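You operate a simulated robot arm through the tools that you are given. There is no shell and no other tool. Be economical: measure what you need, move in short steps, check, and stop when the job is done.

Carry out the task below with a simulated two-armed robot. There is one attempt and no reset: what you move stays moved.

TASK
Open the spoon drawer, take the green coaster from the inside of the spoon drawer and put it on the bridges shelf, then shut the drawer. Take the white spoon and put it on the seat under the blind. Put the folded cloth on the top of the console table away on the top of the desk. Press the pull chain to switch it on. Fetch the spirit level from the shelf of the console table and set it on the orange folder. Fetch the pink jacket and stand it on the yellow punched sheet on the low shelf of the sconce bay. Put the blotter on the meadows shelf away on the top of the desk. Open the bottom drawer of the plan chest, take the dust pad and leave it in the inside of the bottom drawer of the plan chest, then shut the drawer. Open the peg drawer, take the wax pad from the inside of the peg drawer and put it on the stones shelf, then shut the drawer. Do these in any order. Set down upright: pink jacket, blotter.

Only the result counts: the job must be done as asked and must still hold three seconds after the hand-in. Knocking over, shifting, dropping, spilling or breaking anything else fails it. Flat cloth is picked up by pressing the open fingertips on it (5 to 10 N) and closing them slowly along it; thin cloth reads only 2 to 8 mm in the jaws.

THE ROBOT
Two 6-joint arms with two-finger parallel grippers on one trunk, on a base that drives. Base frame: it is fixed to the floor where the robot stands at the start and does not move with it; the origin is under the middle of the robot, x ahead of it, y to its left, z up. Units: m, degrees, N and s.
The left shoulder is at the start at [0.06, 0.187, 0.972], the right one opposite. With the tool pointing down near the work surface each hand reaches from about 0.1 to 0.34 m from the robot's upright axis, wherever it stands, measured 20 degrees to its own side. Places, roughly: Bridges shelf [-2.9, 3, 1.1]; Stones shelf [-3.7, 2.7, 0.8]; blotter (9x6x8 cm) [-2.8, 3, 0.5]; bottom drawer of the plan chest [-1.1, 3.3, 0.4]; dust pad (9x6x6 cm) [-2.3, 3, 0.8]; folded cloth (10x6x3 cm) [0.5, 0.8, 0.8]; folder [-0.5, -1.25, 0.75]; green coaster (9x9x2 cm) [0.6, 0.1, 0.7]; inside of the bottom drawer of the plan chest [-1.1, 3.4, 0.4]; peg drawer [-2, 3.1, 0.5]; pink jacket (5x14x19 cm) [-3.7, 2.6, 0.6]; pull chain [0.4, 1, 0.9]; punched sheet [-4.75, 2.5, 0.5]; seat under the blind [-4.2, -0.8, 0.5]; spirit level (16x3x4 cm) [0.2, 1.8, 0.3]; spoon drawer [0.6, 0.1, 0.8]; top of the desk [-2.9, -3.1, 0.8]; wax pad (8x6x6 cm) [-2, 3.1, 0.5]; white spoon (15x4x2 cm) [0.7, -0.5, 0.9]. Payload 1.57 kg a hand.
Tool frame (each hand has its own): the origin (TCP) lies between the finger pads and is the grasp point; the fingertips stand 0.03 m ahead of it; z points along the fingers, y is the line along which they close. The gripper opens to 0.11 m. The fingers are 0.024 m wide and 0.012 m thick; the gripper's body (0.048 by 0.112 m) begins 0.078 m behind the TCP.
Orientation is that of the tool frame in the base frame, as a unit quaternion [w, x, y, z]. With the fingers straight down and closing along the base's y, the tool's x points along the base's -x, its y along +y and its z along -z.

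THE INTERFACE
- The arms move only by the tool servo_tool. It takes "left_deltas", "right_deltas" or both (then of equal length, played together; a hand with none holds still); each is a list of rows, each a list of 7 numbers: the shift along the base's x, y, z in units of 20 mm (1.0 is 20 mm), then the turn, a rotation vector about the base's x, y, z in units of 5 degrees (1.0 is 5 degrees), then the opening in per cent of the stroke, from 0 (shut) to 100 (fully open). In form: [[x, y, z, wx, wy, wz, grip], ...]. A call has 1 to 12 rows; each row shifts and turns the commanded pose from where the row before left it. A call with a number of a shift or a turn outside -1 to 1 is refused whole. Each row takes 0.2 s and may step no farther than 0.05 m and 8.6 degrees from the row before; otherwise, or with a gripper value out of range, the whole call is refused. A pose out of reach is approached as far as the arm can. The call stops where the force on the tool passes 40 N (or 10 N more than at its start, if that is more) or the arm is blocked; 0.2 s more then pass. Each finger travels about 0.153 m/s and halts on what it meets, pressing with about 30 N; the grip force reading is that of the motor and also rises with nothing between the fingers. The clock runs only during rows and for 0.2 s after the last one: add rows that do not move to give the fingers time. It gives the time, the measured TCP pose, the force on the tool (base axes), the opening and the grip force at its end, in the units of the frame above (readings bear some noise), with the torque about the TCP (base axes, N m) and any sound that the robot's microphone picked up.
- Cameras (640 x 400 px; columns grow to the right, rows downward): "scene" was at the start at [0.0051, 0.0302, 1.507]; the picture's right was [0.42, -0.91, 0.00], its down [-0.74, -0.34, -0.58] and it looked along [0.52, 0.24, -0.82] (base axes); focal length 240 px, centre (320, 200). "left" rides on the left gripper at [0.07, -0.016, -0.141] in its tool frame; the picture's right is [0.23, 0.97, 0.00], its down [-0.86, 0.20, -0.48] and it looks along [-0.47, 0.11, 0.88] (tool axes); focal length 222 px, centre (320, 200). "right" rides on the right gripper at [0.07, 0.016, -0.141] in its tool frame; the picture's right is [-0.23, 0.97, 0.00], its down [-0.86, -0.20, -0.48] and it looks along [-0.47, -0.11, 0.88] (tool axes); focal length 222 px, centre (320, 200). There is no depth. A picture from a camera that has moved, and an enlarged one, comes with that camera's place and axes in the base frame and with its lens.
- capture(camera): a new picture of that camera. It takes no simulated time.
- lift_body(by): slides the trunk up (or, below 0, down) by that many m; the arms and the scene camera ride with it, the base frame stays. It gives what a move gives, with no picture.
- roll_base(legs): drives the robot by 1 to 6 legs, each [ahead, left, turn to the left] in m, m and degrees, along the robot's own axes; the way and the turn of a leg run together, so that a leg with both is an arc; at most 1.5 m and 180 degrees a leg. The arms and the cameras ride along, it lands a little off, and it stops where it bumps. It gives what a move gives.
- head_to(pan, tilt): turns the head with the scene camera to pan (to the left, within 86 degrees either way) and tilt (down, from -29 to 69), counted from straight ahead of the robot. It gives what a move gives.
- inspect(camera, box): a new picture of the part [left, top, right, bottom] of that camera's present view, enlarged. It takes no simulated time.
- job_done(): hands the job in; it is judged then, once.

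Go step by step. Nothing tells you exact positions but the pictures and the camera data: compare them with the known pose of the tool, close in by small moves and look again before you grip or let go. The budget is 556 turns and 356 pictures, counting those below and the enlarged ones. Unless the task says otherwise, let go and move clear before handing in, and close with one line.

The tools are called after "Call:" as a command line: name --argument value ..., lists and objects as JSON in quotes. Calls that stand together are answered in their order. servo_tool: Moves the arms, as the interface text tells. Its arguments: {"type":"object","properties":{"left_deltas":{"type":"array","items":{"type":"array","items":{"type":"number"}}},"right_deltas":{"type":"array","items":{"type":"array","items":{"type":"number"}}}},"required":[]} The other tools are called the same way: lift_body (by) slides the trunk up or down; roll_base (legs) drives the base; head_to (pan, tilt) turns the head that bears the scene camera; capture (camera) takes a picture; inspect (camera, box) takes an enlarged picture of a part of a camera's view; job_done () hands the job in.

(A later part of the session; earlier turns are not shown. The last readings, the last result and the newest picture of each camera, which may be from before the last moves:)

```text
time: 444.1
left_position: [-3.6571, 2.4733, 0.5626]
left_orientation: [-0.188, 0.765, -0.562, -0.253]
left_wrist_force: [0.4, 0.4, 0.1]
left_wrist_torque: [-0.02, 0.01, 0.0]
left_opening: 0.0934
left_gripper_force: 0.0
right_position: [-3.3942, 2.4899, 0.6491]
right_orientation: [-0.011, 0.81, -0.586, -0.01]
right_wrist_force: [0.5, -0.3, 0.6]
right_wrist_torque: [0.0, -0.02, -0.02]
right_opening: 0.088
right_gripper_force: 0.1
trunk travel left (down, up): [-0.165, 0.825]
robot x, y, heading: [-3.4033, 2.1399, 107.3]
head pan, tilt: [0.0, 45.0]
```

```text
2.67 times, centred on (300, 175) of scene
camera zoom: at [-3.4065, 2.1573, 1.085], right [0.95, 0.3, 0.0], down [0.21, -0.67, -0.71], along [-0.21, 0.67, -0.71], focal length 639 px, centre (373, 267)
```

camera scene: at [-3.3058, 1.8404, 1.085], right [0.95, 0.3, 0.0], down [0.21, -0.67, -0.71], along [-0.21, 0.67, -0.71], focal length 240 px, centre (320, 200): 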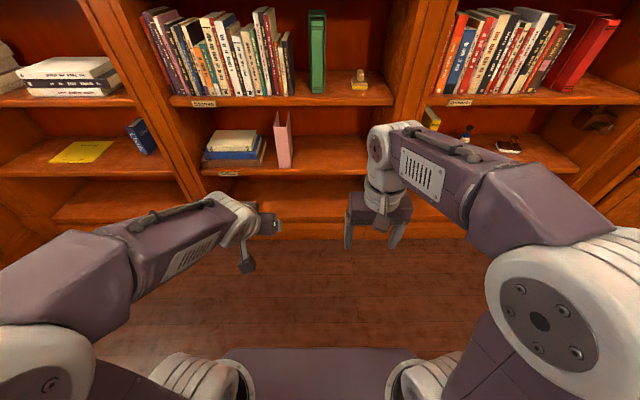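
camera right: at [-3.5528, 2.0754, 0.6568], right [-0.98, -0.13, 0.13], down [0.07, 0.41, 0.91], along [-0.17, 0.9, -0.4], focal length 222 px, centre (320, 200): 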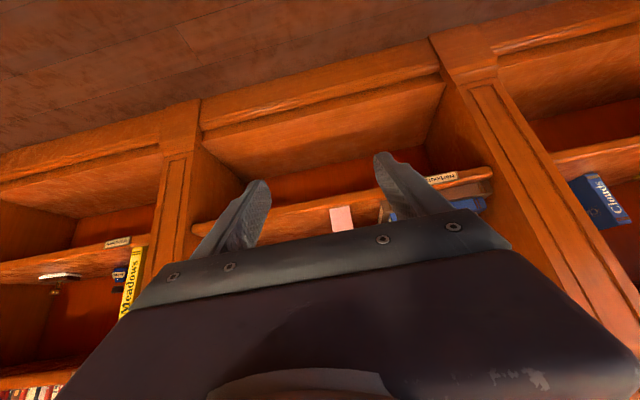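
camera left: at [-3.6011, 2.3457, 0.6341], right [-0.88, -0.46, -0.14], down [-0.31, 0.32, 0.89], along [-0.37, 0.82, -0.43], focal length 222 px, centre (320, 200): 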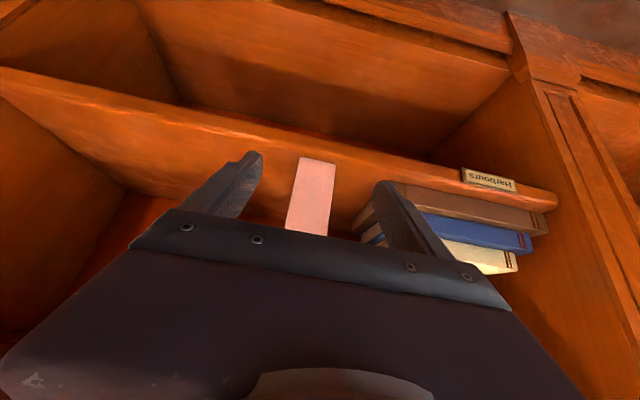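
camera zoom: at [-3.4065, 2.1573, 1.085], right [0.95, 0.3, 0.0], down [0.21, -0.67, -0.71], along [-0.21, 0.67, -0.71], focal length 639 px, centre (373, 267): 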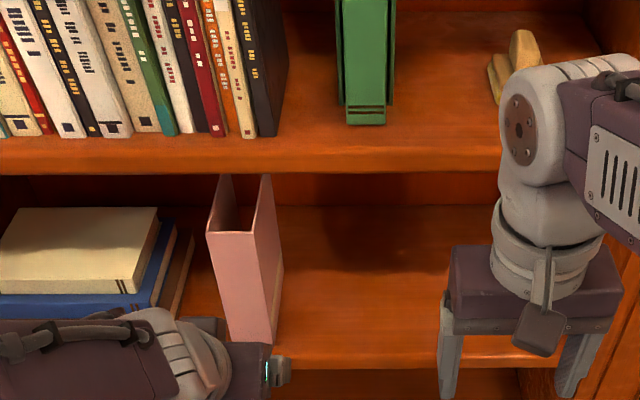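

Aligned. I extend the arm 13.5 cm so the fingers straddle the spine.

Call:
servo_tool --left_deltas '[[-0.29, 0.925, 0, 0, 0, 0, 85], [-0.29, 0.925, 0, 0, 0, 0, 85], [-0.29, 0.925, 0, 0, 0, 0, 85], [-0.29, 0.925, 0, 0, 0, 0, 85], [-0.29, 0.925, 0, 0, 0, 0, 85], [-0.29, 0.925, 0, 0, 0, 0, 85], [-0.29, 0.925, 0, 0, 0, 0, 85]]'

Call:
capture --camera "left"

Call:
inspect --camera "scene" --box '[180, 100, 420, 250]'

```text
time: 445.7
left_position: [-3.6996, 2.6038, 0.5629]
left_orientation: [-0.187, 0.765, -0.562, -0.253]
left_wrist_force: [0.4, -0.1, 1.4]
left_wrist_torque: [-0.02, 0.08, 0.0]
left_opening: 0.0935
left_gripper_force: 0.1
right_position: [-3.3945, 2.4905, 0.6489]
right_orientation: [-0.011, 0.81, -0.586, -0.009]
right_wrist_force: [0.5, -0.3, 0.2]
right_wrist_torque: [0.04, 0.0, -0.01]
right_opening: 0.0879
right_gripper_force: 0.1
trunk travel left (down, up): [-0.165, 0.825]
robot x, y, heading: [-3.3983, 2.1409, 107.5]
head pan, tilt: [0.0, 45.0]
```

```text
185 pictures are left
camera left: at [-3.6422, 2.4753, 0.6348], right [-0.88, -0.46, -0.14], down [-0.31, 0.32, 0.89], along [-0.37, 0.82, -0.43], focal length 222 px, centre (320, 200)
```

left: 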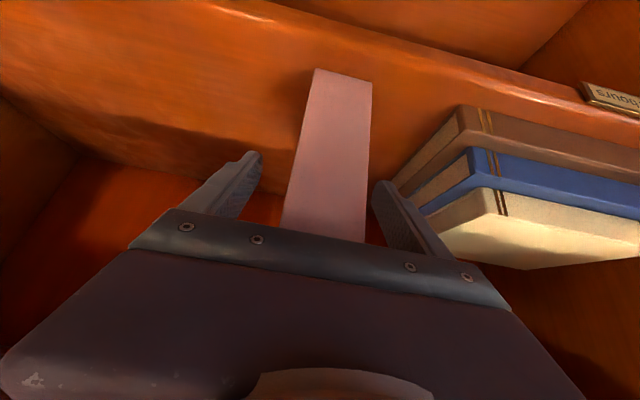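

```text
2.67 times, centred on (300, 175) of scene
camera zoom: at [-3.4063, 2.157, 1.085], right [0.95, 0.3, 0.0], down [0.21, -0.67, -0.71], along [-0.21, 0.67, -0.71], focal length 639 px, centre (373, 267)
```

zoom: 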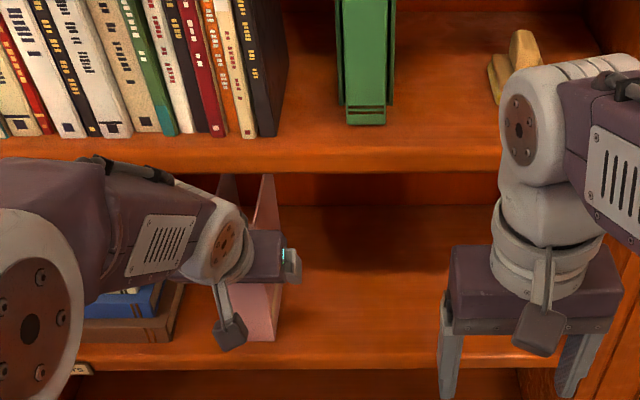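

The spine is between the fingers. I close gently.

Call:
servo_tool --left_deltas '[[0, 0, 0, 0, 0, 0, 70], [0, 0, 0, 0, 0, 0, 60], [0, 0, 0, 0, 0, 0, 50], [0, 0, 0, 0, 0, 0, 44], [0, 0, 0, 0, 0, 0, 40], [0, 0, 0, 0, 0, 0, 40]]'

Call:
capture --camera "left"

```text
time: 447.1
left_position: [-3.6993, 2.6045, 0.5625]
left_orientation: [-0.186, 0.765, -0.562, -0.253]
left_wrist_force: [-1.0, 0.4, 1.7]
left_wrist_torque: [0.0, 0.07, 0.0]
left_opening: 0.0498
left_gripper_force: 30.1
right_position: [-3.3943, 2.4902, 0.649]
right_orientation: [-0.01, 0.81, -0.586, -0.009]
right_wrist_force: [0.3, -0.8, 0.2]
right_wrist_torque: [-0.02, 0.01, 0.02]
right_opening: 0.0879
right_gripper_force: 0.0
trunk travel left (down, up): [-0.165, 0.825]
robot x, y, heading: [-3.4001, 2.1355, 107.5]
head pan, tilt: [0.0, 45.0]
```

```text
183 pictures are left
camera left: at [-3.6421, 2.4752, 0.6348], right [-0.88, -0.46, -0.14], down [-0.31, 0.32, 0.89], along [-0.37, 0.82, -0.43], focal length 222 px, centre (320, 200)
```

left: 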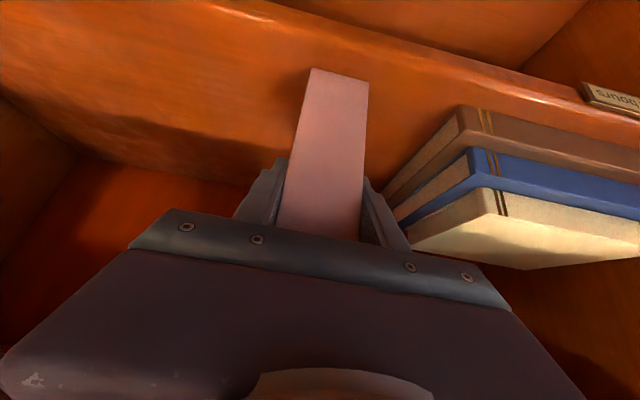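

Gripped at 50 mm. I lift 2 cm and back out.

Call:
servo_tool --left_deltas '[[0, 0, 0.5, 0, 0, 0, 38], [0, 0, 0.5, 0, 0, 0, 38]]'

Call:
roll_base --legs '[[-0.2, 0, 0]]'

Call:
capture --camera "scene"

```text
time: 447.7
left_position: [-3.6977, 2.6043, 0.5829]
left_orientation: [-0.187, 0.765, -0.563, -0.251]
left_wrist_force: [0.0, 0.1, -2.1]
left_wrist_torque: [0.0, 0.02, 0.0]
left_opening: 0.0499
left_gripper_force: 29.9
right_position: [-3.3932, 2.4905, 0.6487]
right_orientation: [-0.01, 0.81, -0.587, -0.01]
right_wrist_force: [-0.1, -1.2, -0.2]
right_wrist_torque: [0.02, 0.02, -0.01]
right_opening: 0.0881
right_gripper_force: 0.2
trunk travel left (down, up): [-0.165, 0.825]
robot x, y, heading: [-3.3962, 2.1369, 107.9]
head pan, tilt: [0.0, 45.0]
```

```text
time: 449.3
left_position: [-3.6365, 2.4143, 0.5822]
left_orientation: [-0.187, 0.765, -0.562, -0.252]
left_wrist_force: [-0.6, -0.1, -1.0]
left_wrist_torque: [-0.02, -0.01, -0.01]
left_opening: 0.0496
left_gripper_force: 30.2
right_position: [-3.3338, 2.3001, 0.6488]
right_orientation: [-0.011, 0.81, -0.587, -0.01]
right_wrist_force: [0.8, -0.1, 0.1]
right_wrist_torque: [0.04, -0.01, 0.0]
right_opening: 0.0881
right_gripper_force: 0.1
trunk travel left (down, up): [-0.165, 0.825]
robot x, y, heading: [-3.3412, 1.9452, 107.4]
head pan, tilt: [0.0, 45.0]
```

```text
182 pictures are left
camera scene: at [-3.3462, 1.9673, 1.085], right [0.95, 0.3, 0.0], down [0.21, -0.67, -0.71], along [-0.21, 0.67, -0.71], focal length 240 px, centre (320, 200)
```

scene: 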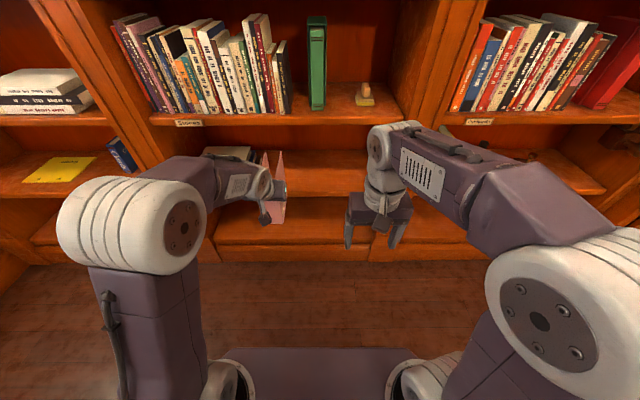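

Call:
roll_base --legs '[[-0.1, 0, 0], [0, 0.96, 0]]'

Call:
capture --camera "scene"

Call:
capture --camera "left"

```text
time: 455.0
left_position: [-4.5202, 2.0288, 0.5828]
left_orientation: [-0.188, 0.764, -0.563, -0.252]
left_wrist_force: [-0.5, -0.3, -0.3]
left_wrist_torque: [0.01, -0.02, 0.02]
left_opening: 0.0498
left_gripper_force: 29.7
right_position: [-4.2165, 1.9164, 0.6489]
right_orientation: [-0.01, 0.81, -0.586, -0.009]
right_wrist_force: [-0.3, 0.2, -0.2]
right_wrist_torque: [-0.02, 0.01, -0.01]
right_opening: 0.0879
right_gripper_force: 0.0
trunk travel left (down, up): [-0.165, 0.825]
robot x, y, heading: [-4.2222, 1.5622, 107.3]
head pan, tilt: [0.0, 45.0]
```

```text
181 pictures are left
camera scene: at [-4.2286, 1.5817, 1.085], right [0.95, 0.3, 0.0], down [0.21, -0.67, -0.71], along [-0.21, 0.67, -0.71], focal length 240 px, centre (320, 200)
```

scene: 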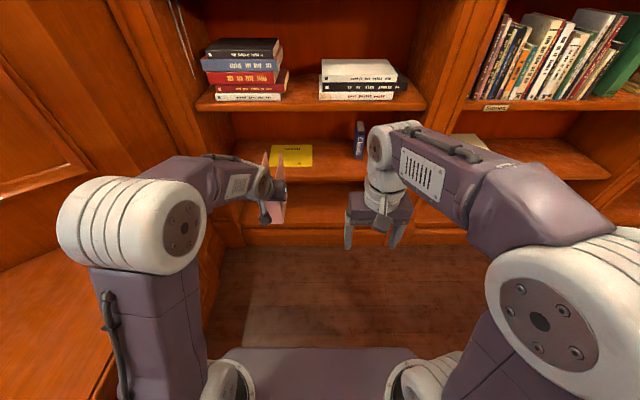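

```text
180 pictures are left
camera left: at [-4.464, 1.8999, 0.6547], right [-0.88, -0.46, -0.14], down [-0.31, 0.32, 0.89], along [-0.37, 0.82, -0.43], focal length 222 px, centre (320, 200)
```

left: 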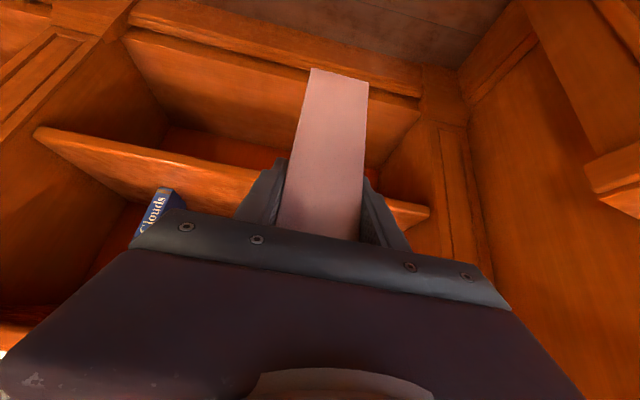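

Call:
head_to --pan 45 --tilt 45

Call:
capture --camera "scene"

```text
time: 456.1
left_position: [-4.5198, 2.0291, 0.5825]
left_orientation: [-0.187, 0.765, -0.562, -0.253]
left_wrist_force: [0.8, 0.0, -1.4]
left_wrist_torque: [0.0, -0.02, -0.01]
left_opening: 0.0493
left_gripper_force: 30.3
right_position: [-4.2159, 1.9152, 0.649]
right_orientation: [-0.01, 0.81, -0.587, -0.01]
right_wrist_force: [0.1, 0.2, -0.5]
right_wrist_torque: [0.0, -0.01, -0.02]
right_opening: 0.0879
right_gripper_force: 0.1
trunk travel left (down, up): [-0.165, 0.825]
robot x, y, heading: [-4.2217, 1.5647, 107.7]
head pan, tilt: [45.0, 45.0]
```

```text
179 pictures are left
camera scene: at [-4.2761, 1.5416, 1.085], right [0.46, 0.89, 0.0], down [0.63, -0.33, -0.71], along [-0.63, 0.33, -0.71], focal length 240 px, centre (320, 200)
```

scene: 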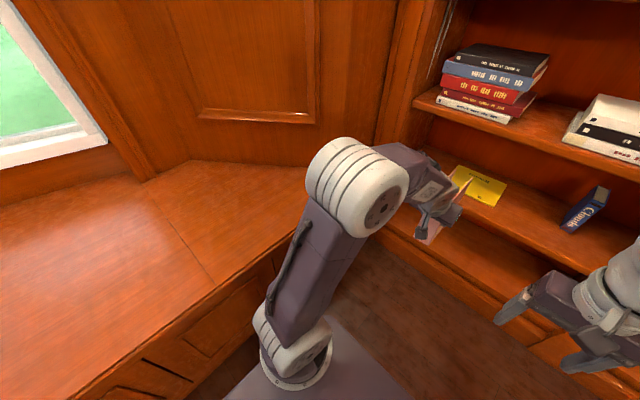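

The elbow has just enough room beside the angled wall. I extend the arm first (which brings the elbow in), then drive in slowly above the sheet.

Call:
servo_tool --left_deltas '[[-0.29, 0.925, 0, 0, 0, 0, 38], [-0.29, 0.925, 0, 0, 0, 0, 38], [-0.29, 0.925, 0, 0, 0, 0, 38], [-0.29, 0.925, 0, 0, 0, 0, 38], [-0.29, 0.925, 0, 0, 0, 0, 38], [-0.29, 0.925, 0, 0, 0, 0, 38]]'

Call:
head_to --pan 20 --tilt 35

Call:
roll_base --legs '[[0.12, 0, 0]]'

Call:
capture --camera "scene"

Call:
capture --camera "left"

```text
time: 457.5
left_position: [-4.5552, 2.1399, 0.5817]
left_orientation: [-0.186, 0.766, -0.562, -0.252]
left_wrist_force: [-0.2, -0.3, -0.4]
left_wrist_torque: [-0.05, 0.0, 0.01]
left_opening: 0.0495
left_gripper_force: 30.1
right_position: [-4.2152, 1.9143, 0.6491]
right_orientation: [-0.011, 0.809, -0.587, -0.009]
right_wrist_force: [1.0, 0.3, 0.2]
right_wrist_torque: [0.01, -0.02, 0.0]
right_opening: 0.0881
right_gripper_force: 0.0
trunk travel left (down, up): [-0.165, 0.825]
robot x, y, heading: [-4.2211, 1.5602, 107.5]
head pan, tilt: [45.0, 45.0]
```

```text
time: 458.4
left_position: [-4.5544, 2.1385, 0.5827]
left_orientation: [-0.186, 0.765, -0.562, -0.251]
left_wrist_force: [-0.2, 0.7, -1.2]
left_wrist_torque: [-0.01, -0.02, 0.01]
left_opening: 0.0495
left_gripper_force: 30.4
right_position: [-4.2154, 1.915, 0.6501]
right_orientation: [-0.011, 0.81, -0.587, -0.01]
right_wrist_force: [-0.3, 0.2, -0.7]
right_wrist_torque: [-0.07, 0.01, 0.04]
right_opening: 0.0884
right_gripper_force: 0.1
trunk travel left (down, up): [-0.165, 0.825]
robot x, y, heading: [-4.2218, 1.5616, 107.9]
head pan, tilt: [20.0, 35.0]
```

```text
time: 459.7
left_position: [-4.5909, 2.2548, 0.5801]
left_orientation: [-0.186, 0.765, -0.562, -0.252]
left_wrist_force: [0.6, -0.3, -0.7]
left_wrist_torque: [-0.02, -0.03, -0.02]
left_opening: 0.0499
left_gripper_force: 30.1
right_position: [-4.253, 2.032, 0.6498]
right_orientation: [-0.011, 0.809, -0.587, -0.009]
right_wrist_force: [0.0, 0.3, 0.4]
right_wrist_torque: [0.0, 0.02, 0.0]
right_opening: 0.0878
right_gripper_force: 0.1
trunk travel left (down, up): [-0.165, 0.825]
robot x, y, heading: [-4.2612, 1.6766, 107.8]
head pan, tilt: [20.0, 35.0]
```

```text
178 pictures are left
camera scene: at [-4.2946, 1.6902, 1.0998], right [0.79, 0.61, 0.0], down [0.35, -0.45, -0.82], along [-0.5, 0.65, -0.57], focal length 240 px, centre (320, 200)
```

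scene: 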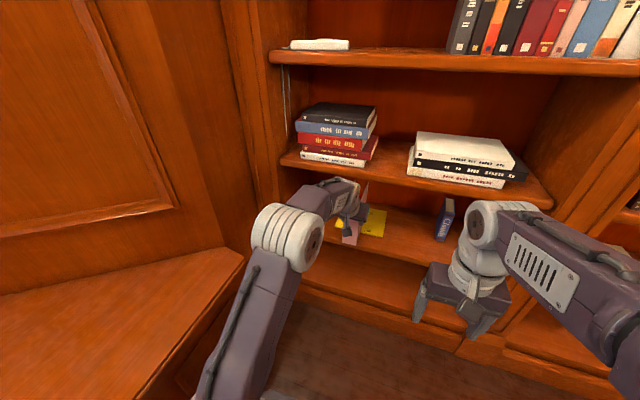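

```text
177 pictures are left
camera left: at [-4.5348, 2.1267, 0.6539], right [-0.88, -0.46, -0.14], down [-0.31, 0.32, 0.89], along [-0.37, 0.82, -0.43], focal length 222 px, centre (320, 200)
```

left: 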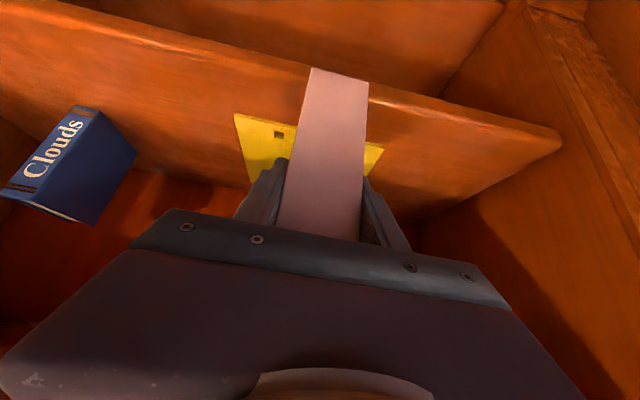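

Sheet's near edge is at n≈3.634, m from -3.79 to -3.58. I go in another 12.5 cm so that the jacket stands wholly on it.

Call:
roll_base --legs '[[0.06, -0.008, 0], [0.065, 0, 0]]'

Call:
capture --camera "left"

Call:
inspect --camera "scene" --box '[260, 150, 480, 290]'

```text
time: 461.1
left_position: [-4.6079, 2.3323, 0.5716]
left_orientation: [-0.176, 0.769, -0.566, -0.238]
left_wrist_force: [3.0, -11.5, -2.2]
left_wrist_torque: [2.2, 0.72, 0.02]
left_opening: 0.0497
left_gripper_force: 30.1
right_position: [-4.2732, 2.1176, 0.6501]
right_orientation: [-0.011, 0.81, -0.586, -0.01]
right_wrist_force: [-0.5, 0.4, 0.1]
right_wrist_torque: [0.0, -0.04, 0.01]
right_opening: 0.0879
right_gripper_force: 0.1
trunk travel left (down, up): [-0.165, 0.825]
robot x, y, heading: [-4.2763, 1.7625, 107.8]
head pan, tilt: [20.0, 35.0]
stopped in leg 2: the force on the tool passed its limit (the readings are from after the stop); the commanded pose is now the measured one
```

```text
176 pictures are left
camera left: at [-4.5522, 2.2063, 0.6494], right [-0.87, -0.47, -0.13], down [-0.32, 0.36, 0.88], along [-0.37, 0.81, -0.46], focal length 222 px, centre (320, 200)
```

left: 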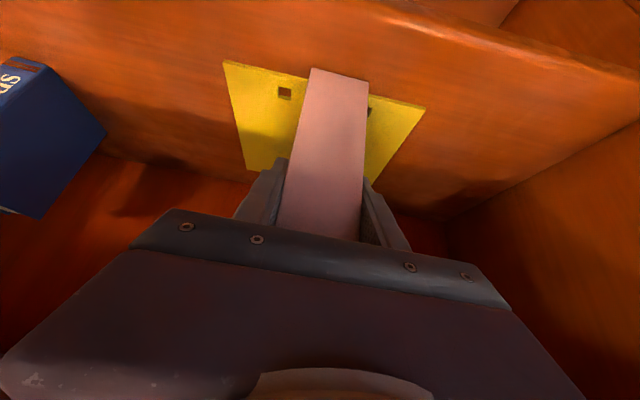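

```text
2.86 times, centred on (370, 220) of scene
camera zoom: at [-4.3135, 1.7756, 1.0999], right [0.79, 0.61, 0.0], down [0.35, -0.45, -0.82], along [-0.5, 0.65, -0.57], focal length 685 px, centre (177, 143)
```

zoom: 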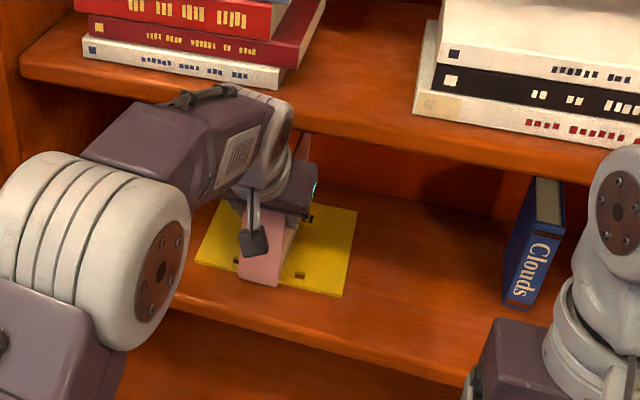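

The wrist touched the shelf edge above. I'll back off 2 cm, set the jacket down there upright, regrip it lower, and then bring it fully onto the sheet.

Call:
roll_base --legs '[[-0.035, 0, 0]]'

Call:
servo_tool --left_deltas '[[0, 0, -0.3, 0, 0, 0, 38], [0, 0, -0.2, 0, 0, 0, 38], [0, 0, -0.2, 0, 0, 0, 38], [0, 0, -0.2, 0, 0, 0, 38]]'

Call:
capture --camera "left"

Call:
inspect --camera "scene" --box '[260, 150, 480, 290]'

```text
time: 462.0
left_position: [-4.5979, 2.2986, 0.5714]
left_orientation: [-0.175, 0.769, -0.566, -0.239]
left_wrist_force: [-0.2, -0.7, 2.2]
left_wrist_torque: [0.17, 0.05, 0.02]
left_opening: 0.0498
left_gripper_force: 30.3
right_position: [-4.2623, 2.0841, 0.6505]
right_orientation: [-0.01, 0.81, -0.586, -0.009]
right_wrist_force: [0.6, 0.7, 0.6]
right_wrist_torque: [-0.01, -0.01, 0.03]
right_opening: 0.0879
right_gripper_force: 0.1
trunk travel left (down, up): [-0.165, 0.825]
robot x, y, heading: [-4.2651, 1.7267, 107.7]
head pan, tilt: [20.0, 35.0]
```

```text
time: 462.9
left_position: [-4.5977, 2.3017, 0.5667]
left_orientation: [-0.182, 0.767, -0.563, -0.246]
left_wrist_force: [-0.4, 0.6, 14.5]
left_wrist_torque: [0.49, 0.32, 0.04]
left_opening: 0.0497
left_gripper_force: 30.3
right_position: [-4.263, 2.0838, 0.6499]
right_orientation: [-0.011, 0.811, -0.585, -0.01]
right_wrist_force: [0.3, 0.4, 0.2]
right_wrist_torque: [-0.04, 0.04, 0.0]
right_opening: 0.0878
right_gripper_force: 0.0
trunk travel left (down, up): [-0.165, 0.825]
robot x, y, heading: [-4.2674, 1.7324, 108.0]
head pan, tilt: [20.0, 35.0]
stopped in row 4 (left hand): the force on the tool passed its limit (the readings are from after the stop); the commanded pose is now the measured one
```

```text
174 pictures are left
camera left: at [-4.5416, 2.1751, 0.6404], right [-0.87, -0.47, -0.13], down [-0.31, 0.34, 0.89], along [-0.37, 0.82, -0.44], focal length 222 px, centre (320, 200)
```

left: 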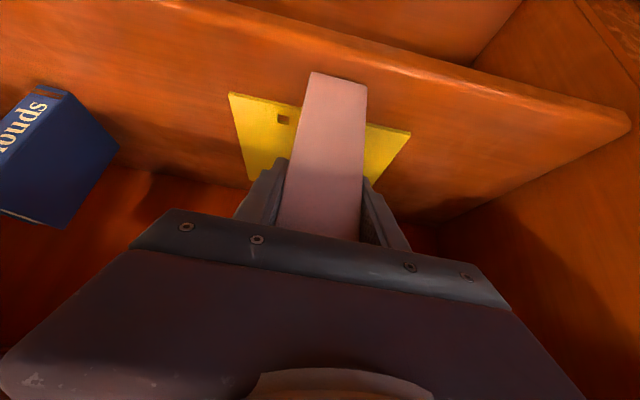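

```text
2.86 times, centred on (370, 220) of scene
camera zoom: at [-4.3019, 1.7414, 1.0997], right [0.79, 0.61, 0.0], down [0.35, -0.45, -0.82], along [-0.5, 0.65, -0.57], focal length 685 px, centre (177, 143)
```

zoom: 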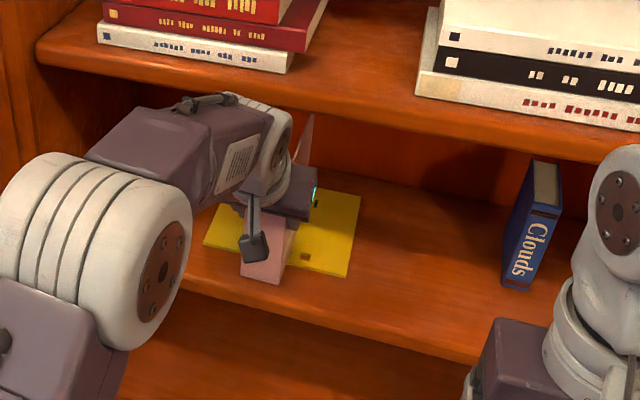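

The jacket is standing. I release, lower the hand 7 cm and regrip.

Call:
servo_tool --left_deltas '[[0, 0, 0.1, 0, 0, 0, 46], [0, 0, 0, 0, 0, 0, 55], [0, 0, 0, 0, 0, 0, 80], [0, 0, 0, 0, 0, 0, 80]]'

Call:
servo_tool --left_deltas '[[0, 0, -0.8, 0, 0, 0, 80], [0, 0, -0.8, 0, 0, 0, 80], [0, 0, -0.8, 0, 0, 0, 80], [0, 0, -0.8, 0, 0, 0, 80]]'

Call:
capture --camera "left"

Call:
inspect --camera "scene" --box '[260, 150, 480, 290]'

```text
time: 463.9
left_position: [-4.5977, 2.3005, 0.5647]
left_orientation: [-0.179, 0.768, -0.564, -0.243]
left_wrist_force: [2.0, -4.0, 15.5]
left_wrist_torque: [0.14, -0.13, -0.02]
left_opening: 0.088
left_gripper_force: 0.1
right_position: [-4.2625, 2.0829, 0.649]
right_orientation: [-0.011, 0.811, -0.585, -0.01]
right_wrist_force: [0.2, -0.2, -0.4]
right_wrist_torque: [-0.01, 0.01, -0.02]
right_opening: 0.0879
right_gripper_force: 0.0
trunk travel left (down, up): [-0.165, 0.825]
robot x, y, heading: [-4.2667, 1.7315, 108.1]
head pan, tilt: [20.0, 35.0]
```

```text
time: 464.3
left_position: [-4.5986, 2.3047, 0.5632]
left_orientation: [-0.186, 0.765, -0.563, -0.253]
left_wrist_force: [0.1, -3.9, 21.6]
left_wrist_torque: [-0.01, 0.24, 0.11]
left_opening: 0.0879
left_gripper_force: 0.0
right_position: [-4.2616, 2.0833, 0.6505]
right_orientation: [-0.011, 0.811, -0.585, -0.011]
right_wrist_force: [0.0, 0.5, 0.4]
right_wrist_torque: [-0.04, 0.0, 0.02]
right_opening: 0.0879
right_gripper_force: 0.1
trunk travel left (down, up): [-0.165, 0.825]
robot x, y, heading: [-4.2676, 1.734, 107.7]
head pan, tilt: [20.0, 35.0]
stopped in row 1 (left hand): the force on the tool passed its limit (the readings are from after the stop); the commanded pose is now the measured one
```

```text
172 pictures are left
camera left: at [-4.5425, 2.1764, 0.6357], right [-0.88, -0.46, -0.14], down [-0.31, 0.32, 0.89], along [-0.37, 0.82, -0.43], focal length 222 px, centre (320, 200)
```

left: 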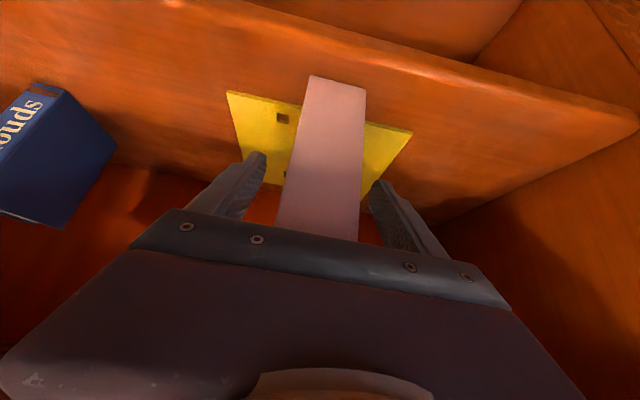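

```text
2.86 times, centred on (370, 220) of scene
camera zoom: at [-4.3018, 1.741, 1.0999], right [0.79, 0.61, 0.0], down [0.35, -0.45, -0.82], along [-0.5, 0.65, -0.57], focal length 685 px, centre (177, 143)
```

zoom: 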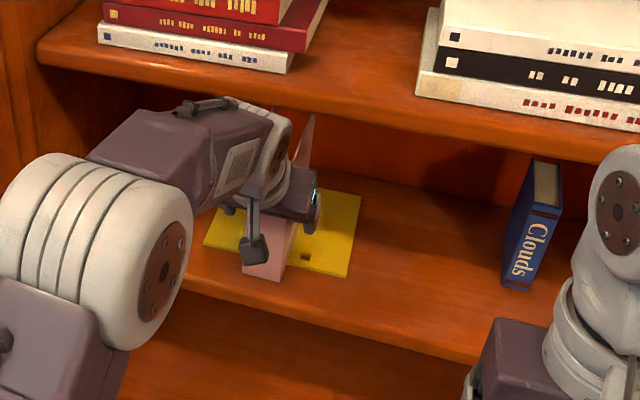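

The hand still feels support from below, so I raise it slightly and check the force and how the jacket stands.

Call:
servo_tool --left_deltas '[[0, 0, 0.4, 0, 0, 0, 80], [0, 0, 0.4, 0, 0, 0, 80]]'

Call:
servo_tool --left_deltas '[[0.3, -0.95, 0, 0, 0, 0, 80], [0.3, -0.95, 0, 0, 0, 0, 80], [0.3, -0.95, 0, 0, 0, 0, 80], [0.3, -0.95, 0, 0, 0, 0, 80], [0.3, -0.95, 0, 0, 0, 0, 80], [0.3, -0.95, 0, 0, 0, 0, 80]]'

Call:
capture --camera "left"

Call:
inspect --camera "scene" --box '[260, 150, 480, 290]'

```text
time: 464.9
left_position: [-4.5994, 2.3036, 0.5731]
left_orientation: [-0.182, 0.767, -0.564, -0.247]
left_wrist_force: [-0.1, 0.3, 0.5]
left_wrist_torque: [-0.02, 0.02, -0.02]
left_opening: 0.0876
left_gripper_force: 0.1
right_position: [-4.2623, 2.0841, 0.6495]
right_orientation: [-0.01, 0.811, -0.585, -0.01]
right_wrist_force: [-0.3, -0.2, -0.4]
right_wrist_torque: [0.04, -0.01, -0.01]
right_opening: 0.088
right_gripper_force: 0.0
trunk travel left (down, up): [-0.165, 0.825]
robot x, y, heading: [-4.266, 1.7297, 107.9]
head pan, tilt: [20.0, 35.0]
```

```text
time: 466.3
left_position: [-4.5632, 2.1897, 0.5735]
left_orientation: [-0.183, 0.767, -0.563, -0.248]
left_wrist_force: [-0.1, -0.2, 0.4]
left_wrist_torque: [0.01, 0.04, -0.01]
left_opening: 0.0883
left_gripper_force: 0.1
right_position: [-4.2631, 2.0855, 0.6489]
right_orientation: [-0.011, 0.811, -0.585, -0.011]
right_wrist_force: [0.3, -0.1, -0.3]
right_wrist_torque: [-0.04, -0.03, 0.01]
right_opening: 0.088
right_gripper_force: 0.1
trunk travel left (down, up): [-0.165, 0.825]
robot x, y, heading: [-4.2662, 1.7309, 107.9]
head pan, tilt: [20.0, 35.0]
```

```text
170 pictures are left
camera left: at [-4.5066, 2.0627, 0.6478], right [-0.87, -0.47, -0.13], down [-0.31, 0.33, 0.89], along [-0.37, 0.82, -0.44], focal length 222 px, centre (320, 200)
```

left: 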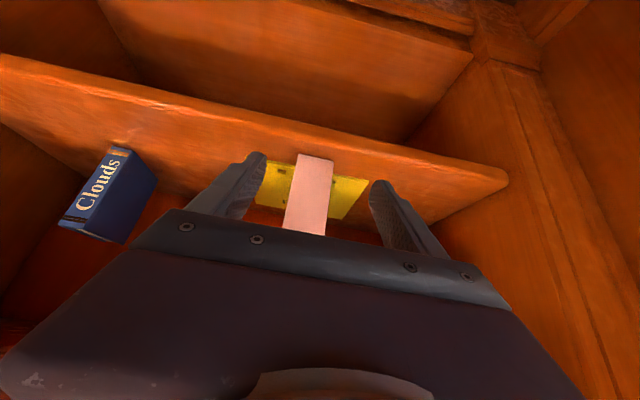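

```text
2.86 times, centred on (370, 220) of scene
camera zoom: at [-4.3031, 1.7432, 1.0998], right [0.79, 0.61, 0.0], down [0.35, -0.45, -0.82], along [-0.5, 0.65, -0.57], focal length 685 px, centre (177, 143)
```

zoom: 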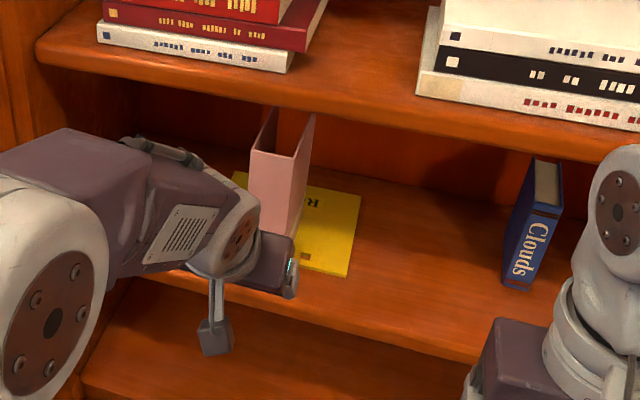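

The jacket stands upright, partly on the sheet. I lower the hand to z≈0.50 and come in again for a lower grip.

Call:
servo_tool --left_deltas '[[0, 0, -1, 0, 0, 0, 80], [0, 0, -1, 0, 0, 0, 80], [0, 0, -1, 0, 0, 0, 80], [0, 0, -0.7, 0, 0, 0, 80], [-0.3, 0.95, 0, 0, 0, 0, 80], [-0.3, 0.95, 0, 0, 0, 0, 80], [-0.3, 0.95, 0, 0, 0, 0, 80], [-0.3, 0.95, 0, 0, 0, 0, 80], [-0.3, 0.95, 0, 0, 0, 0, 80], [-0.25, 0.8, 0, 0, 0, 0, 80]]'

Call:
capture --camera "left"

Call:
inspect --camera "scene" --box '[260, 150, 480, 290]'

```text
time: 468.5
left_position: [-4.5976, 2.3014, 0.4997]
left_orientation: [-0.184, 0.766, -0.564, -0.248]
left_wrist_force: [0.0, 0.4, -0.6]
left_wrist_torque: [0.0, -0.03, 0.02]
left_opening: 0.0881
left_gripper_force: 0.3
right_position: [-4.2624, 2.0854, 0.6489]
right_orientation: [-0.011, 0.811, -0.585, -0.01]
right_wrist_force: [0.4, 0.7, 1.1]
right_wrist_torque: [0.02, 0.02, 0.0]
right_opening: 0.0878
right_gripper_force: 0.2
trunk travel left (down, up): [-0.165, 0.825]
robot x, y, heading: [-4.2664, 1.7292, 107.5]
head pan, tilt: [20.0, 35.0]
```

```text
168 pictures are left
camera left: at [-4.5418, 2.174, 0.5734], right [-0.87, -0.47, -0.13], down [-0.31, 0.33, 0.89], along [-0.37, 0.82, -0.44], focal length 222 px, centre (320, 200)
```

left: 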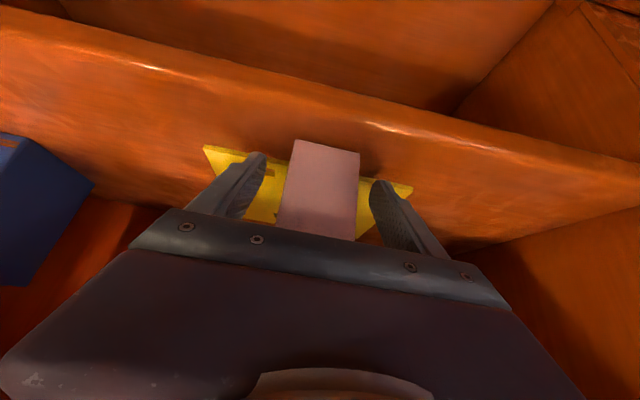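

```text
2.86 times, centred on (370, 220) of scene
camera zoom: at [-4.3031, 1.7434, 1.0998], right [0.79, 0.61, 0.0], down [0.35, -0.45, -0.82], along [-0.5, 0.65, -0.57], focal length 685 px, centre (177, 143)
```

zoom: 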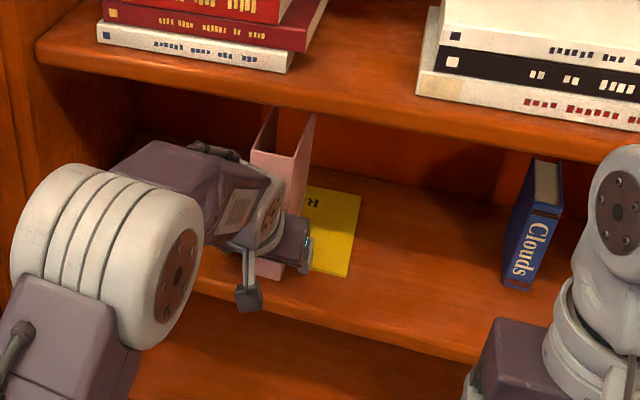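

The fingers straddle the spine low. I grip, lift 1 cm, advance 5.5 cm onto the sheet.

Call:
servo_tool --left_deltas '[[0, 0, 0, 0, 0, 0, 60], [0, 0, 0, 0, 0, 0, 48], [0, 0, 0, 0, 0, 0, 40], [0, 0, 0, 0, 0, 0, 38], [0, 0, 0.3, 0, 0, 0, 38], [0, 0, 0.3, 0, 0, 0, 38]]'

Call:
roll_base --legs '[[0.055, 0, 0]]'

Call:
capture --camera "left"

Call:
inspect --camera "scene" --box '[260, 150, 480, 290]'

```text
time: 469.9
left_position: [-4.5982, 2.3012, 0.5111]
left_orientation: [-0.183, 0.766, -0.564, -0.248]
left_wrist_force: [-0.1, 0.0, -0.4]
left_wrist_torque: [-0.04, -0.02, 0.03]
left_opening: 0.0494
left_gripper_force: 30.3
right_position: [-4.2622, 2.0845, 0.6478]
right_orientation: [-0.011, 0.811, -0.585, -0.011]
right_wrist_force: [-0.2, -0.2, 0.2]
right_wrist_torque: [0.0, 0.01, -0.02]
right_opening: 0.088
right_gripper_force: 0.0
trunk travel left (down, up): [-0.165, 0.825]
robot x, y, heading: [-4.2669, 1.7317, 107.7]
head pan, tilt: [20.0, 35.0]
```

```text
time: 470.8
left_position: [-4.6152, 2.3537, 0.5106]
left_orientation: [-0.183, 0.767, -0.564, -0.248]
left_wrist_force: [1.2, 0.1, -0.1]
left_wrist_torque: [0.0, -0.01, 0.0]
left_opening: 0.0494
left_gripper_force: 29.9
right_position: [-4.2779, 2.137, 0.6489]
right_orientation: [-0.01, 0.811, -0.585, -0.01]
right_wrist_force: [-0.1, -0.2, 0.2]
right_wrist_torque: [0.02, -0.02, -0.01]
right_opening: 0.0877
right_gripper_force: 0.0
trunk travel left (down, up): [-0.165, 0.825]
robot x, y, heading: [-4.2815, 1.7807, 107.5]
head pan, tilt: [20.0, 35.0]
```

```text
166 pictures are left
camera left: at [-4.5588, 2.2265, 0.5851], right [-0.87, -0.47, -0.13], down [-0.31, 0.33, 0.89], along [-0.37, 0.82, -0.44], focal length 222 px, centre (320, 200)
```

left: 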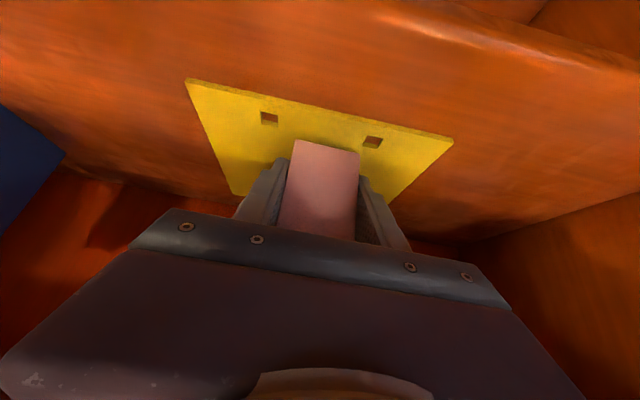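

```text
2.86 times, centred on (370, 220) of scene
camera zoom: at [-4.3202, 1.7963, 1.0998], right [0.79, 0.61, 0.0], down [0.35, -0.45, -0.82], along [-0.5, 0.65, -0.57], focal length 685 px, centre (177, 143)
```

zoom: 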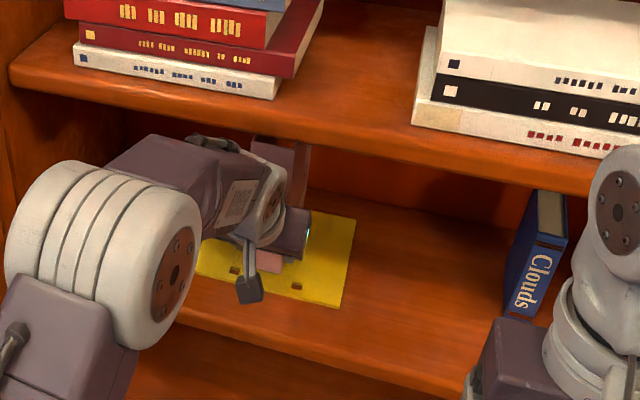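

Nearly centred; I back 1 cm, then lower it onto the sheet.

Call:
roll_base --legs '[[-0.012, 0, 0]]'

Call:
servo_tool --left_deltas '[[0, 0, -0.25, 0, 0, 0, 38], [0, 0, -0.2, 0, 0, 0, 38], [0, 0, -0.15, 0, 0, 0, 38], [0, 0, -0.15, 0, 0, 0, 38]]'

Call:
capture --camera "left"

```text
time: 471.6
left_position: [-4.6117, 2.3422, 0.5117]
left_orientation: [-0.183, 0.767, -0.563, -0.248]
left_wrist_force: [-0.1, -0.4, -1.7]
left_wrist_torque: [-0.06, 0.02, 0.0]
left_opening: 0.0498
left_gripper_force: 30.0
right_position: [-4.2759, 2.1251, 0.6492]
right_orientation: [-0.011, 0.811, -0.585, -0.011]
right_wrist_force: [-0.2, -0.4, -0.8]
right_wrist_torque: [0.03, 0.0, -0.04]
right_opening: 0.0881
right_gripper_force: 0.0
trunk travel left (down, up): [-0.165, 0.825]
robot x, y, heading: [-4.2771, 1.7728, 107.5]
head pan, tilt: [20.0, 35.0]
```

```text
time: 472.6
left_position: [-4.6121, 2.3427, 0.5001]
left_orientation: [-0.185, 0.765, -0.564, -0.25]
left_wrist_force: [-0.6, -1.8, 11.1]
left_wrist_torque: [-0.11, -0.03, -0.02]
left_opening: 0.0497
left_gripper_force: 29.9
right_position: [-4.2747, 2.1254, 0.6494]
right_orientation: [-0.011, 0.811, -0.585, -0.01]
right_wrist_force: [0.8, 0.2, 0.2]
right_wrist_torque: [0.0, 0.01, -0.03]
right_opening: 0.0879
right_gripper_force: 0.0
trunk travel left (down, up): [-0.165, 0.825]
robot x, y, heading: [-4.2782, 1.77, 107.9]
head pan, tilt: [20.0, 35.0]
```

```text
164 pictures are left
camera left: at [-4.5551, 2.2144, 0.5726], right [-0.88, -0.47, -0.13], down [-0.31, 0.33, 0.89], along [-0.37, 0.82, -0.43], focal length 222 px, centre (320, 200)
```

left: 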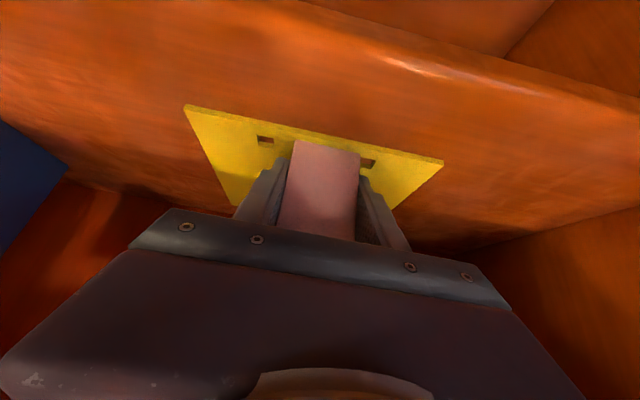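

It rests on the sheet (light contact). I open slowly and pull straight back.

Call:
servo_tool --left_deltas '[[0, 0, 0.1, 0, 0, 0, 46], [0, 0, 0, 0, 0, 0, 55], [0, 0, 0, 0, 0, 0, 80], [0, 0, 0, 0, 0, 0, 80], [0, 0, 0.2, 0, 0, 0, 80]]'

Call:
servo_tool --left_deltas '[[0.3, -0.95, 0, 0, 0, 0, 80], [0.3, -0.95, 0, 0, 0, 0, 80], [0.3, -0.95, 0, 0, 0, 0, 80], [0.3, -0.95, 0, 0, 0, 0, 80], [0.3, -0.95, 0, 0, 0, 0, 80], [0.3, -0.95, 0, 0, 0, 0, 80], [0.3, -0.95, 0, 0, 0, 0, 80]]'

Call:
roll_base --legs '[[-0.25, 0, 0]]'

Call:
inspect --camera "scene" --box '[220, 120, 460, 270]'

```text
time: 473.8
left_position: [-4.6112, 2.3415, 0.5024]
left_orientation: [-0.183, 0.766, -0.564, -0.247]
left_wrist_force: [0.0, -0.5, 0.3]
left_wrist_torque: [-0.01, -0.01, 0.01]
left_opening: 0.0881
left_gripper_force: 0.2
right_position: [-4.2763, 2.1264, 0.6485]
right_orientation: [-0.01, 0.811, -0.584, -0.01]
right_wrist_force: [-0.7, -0.9, 0.0]
right_wrist_torque: [0.0, 0.01, -0.03]
right_opening: 0.0881
right_gripper_force: 0.0
trunk travel left (down, up): [-0.165, 0.825]
robot x, y, heading: [-4.2791, 1.7724, 107.9]
head pan, tilt: [20.0, 35.0]
```

```text
time: 475.4
left_position: [-4.5688, 2.2087, 0.5026]
left_orientation: [-0.183, 0.767, -0.564, -0.247]
left_wrist_force: [-0.6, -0.7, -0.4]
left_wrist_torque: [0.01, 0.02, 0.01]
left_opening: 0.0883
left_gripper_force: 0.1
right_position: [-4.275, 2.1267, 0.6486]
right_orientation: [-0.011, 0.811, -0.585, -0.01]
right_wrist_force: [0.4, 0.6, -0.2]
right_wrist_torque: [0.0, -0.01, 0.02]
right_opening: 0.0881
right_gripper_force: 0.1
trunk travel left (down, up): [-0.165, 0.825]
robot x, y, heading: [-4.2756, 1.7738, 107.6]
head pan, tilt: [20.0, 35.0]
```

```text
time: 477.2
left_position: [-4.4925, 1.9709, 0.5027]
left_orientation: [-0.182, 0.767, -0.563, -0.249]
left_wrist_force: [-0.5, -0.6, 0.1]
left_wrist_torque: [-0.02, -0.02, -0.03]
left_opening: 0.088
left_gripper_force: 0.0
right_position: [-4.1984, 1.8862, 0.6484]
right_orientation: [-0.01, 0.811, -0.585, -0.01]
right_wrist_force: [0.3, -0.9, -0.1]
right_wrist_torque: [-0.01, -0.02, 0.05]
right_opening: 0.0881
right_gripper_force: 0.0
trunk travel left (down, up): [-0.165, 0.825]
robot x, y, heading: [-4.2042, 1.5338, 107.9]
head pan, tilt: [20.0, 35.0]
```

```text
2.67 times, centred on (340, 195) of scene
camera zoom: at [-4.2393, 1.5454, 1.0998], right [0.79, 0.61, 0.0], down [0.35, -0.45, -0.82], along [-0.5, 0.65, -0.57], focal length 639 px, centre (267, 213)
```

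zoom: 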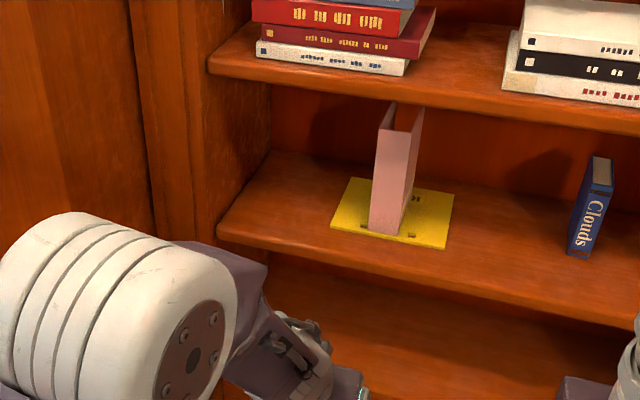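

The pink jacket stands upright on the yellow sheet. Next the blotter on the Meadows shelf (bay 3). I straighten and tuck the left hand and drive right along the shelves.

Call:
servo_tool --left_deltas '[[0.3, -0.95, 0.5, 0, 0, 0, 50], [0.3, -0.95, 0.5, -1, -0.316, 0, 50], [0.3, -0.95, 0.5, -1, -0.316, 0, 50], [0.3, -0.95, 0.5, -1, -0.316, 0, 50], [0.3, -0.95, 0.5, -1, -0.316, 0, 50], [0.3, -0.95, 0.5, -1, -0.316, 0, 50], [0.3, -0.95, 0.5, -1, -0.316, 0, 50], [0.3, -0.95, 0.5, -1, -0.316, 0, 50], [0.3, -0.95, 0.5, 0, 0, 0, 50]]'

Call:
roll_base --legs '[[0, -0.85, 0], [0.05, -0.85, 0]]'

Call:
head_to --pan 0 --tilt 35

Call:
capture --camera "scene"

```text
time: 479.2
left_position: [-4.4569, 1.8235, 0.5819]
left_orientation: [-0.016, 0.806, -0.589, -0.058]
left_wrist_force: [0.3, -0.7, -0.5]
left_wrist_torque: [0.01, 0.01, 0.02]
left_opening: 0.055
left_gripper_force: 0.2
left hand out of reach, approached as far as the arm can: row 2, 3
right_position: [-4.1994, 1.8865, 0.6484]
right_orientation: [-0.011, 0.811, -0.585, -0.009]
right_wrist_force: [-1.4, 0.5, -1.0]
right_wrist_torque: [0.0, 0.0, 0.01]
right_opening: 0.0881
right_gripper_force: 0.1
trunk travel left (down, up): [-0.165, 0.825]
robot x, y, heading: [-4.2032, 1.5334, 108.0]
head pan, tilt: [20.0, 35.0]
```

```text
time: 487.9
left_position: [-2.8424, 2.3904, 0.5812]
left_orientation: [-0.017, 0.806, -0.589, -0.059]
left_wrist_force: [-0.7, 0.0, 0.5]
left_wrist_torque: [0.0, 0.02, -0.02]
left_opening: 0.0548
left_gripper_force: 0.1
right_position: [-2.5844, 2.4534, 0.6491]
right_orientation: [-0.01, 0.811, -0.585, -0.01]
right_wrist_force: [1.3, -0.1, -0.1]
right_wrist_torque: [0.07, 0.01, -0.02]
right_opening: 0.088
right_gripper_force: 0.1
trunk travel left (down, up): [-0.165, 0.825]
robot x, y, heading: [-2.5864, 2.1002, 108.0]
head pan, tilt: [20.0, 35.0]
```

```text
time: 488.7
left_position: [-2.8422, 2.3907, 0.5829]
left_orientation: [-0.017, 0.806, -0.588, -0.059]
left_wrist_force: [0.6, 0.6, 0.1]
left_wrist_torque: [-0.02, 0.02, 0.01]
left_opening: 0.0549
left_gripper_force: 0.1
right_position: [-2.5854, 2.4527, 0.6493]
right_orientation: [-0.011, 0.811, -0.585, -0.009]
right_wrist_force: [0.6, -0.8, -0.8]
right_wrist_torque: [0.01, -0.01, -0.02]
right_opening: 0.088
right_gripper_force: 0.0
trunk travel left (down, up): [-0.165, 0.825]
robot x, y, heading: [-2.5879, 2.099, 107.9]
head pan, tilt: [0.0, 35.0]
```

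```text
162 pictures are left
camera scene: at [-2.5981, 2.1265, 1.0998], right [0.95, 0.31, 0.0], down [0.18, -0.55, -0.82], along [-0.25, 0.78, -0.57], focal length 240 px, centre (320, 200)
```

scene: 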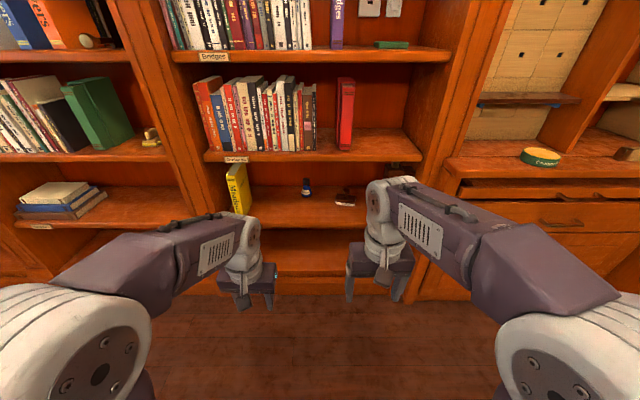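

Call:
inspect --camera "scene" --box '[260, 140, 420, 240]'

```text
4.00 times, centred on (340, 190) of scene
camera zoom: at [-2.5981, 2.1265, 1.0998], right [0.95, 0.31, 0.0], down [0.18, -0.55, -0.82], along [-0.25, 0.78, -0.57], focal length 959 px, centre (240, 240)
```

zoom: 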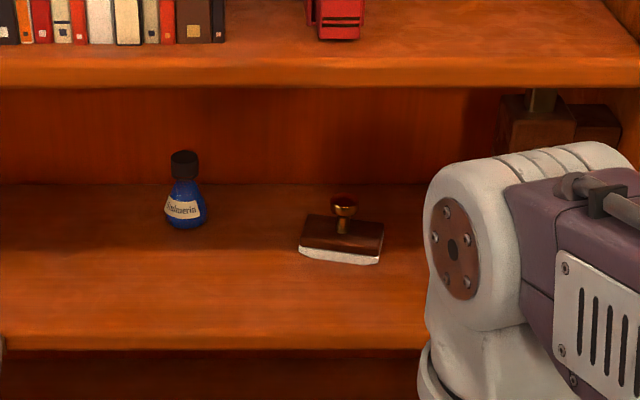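

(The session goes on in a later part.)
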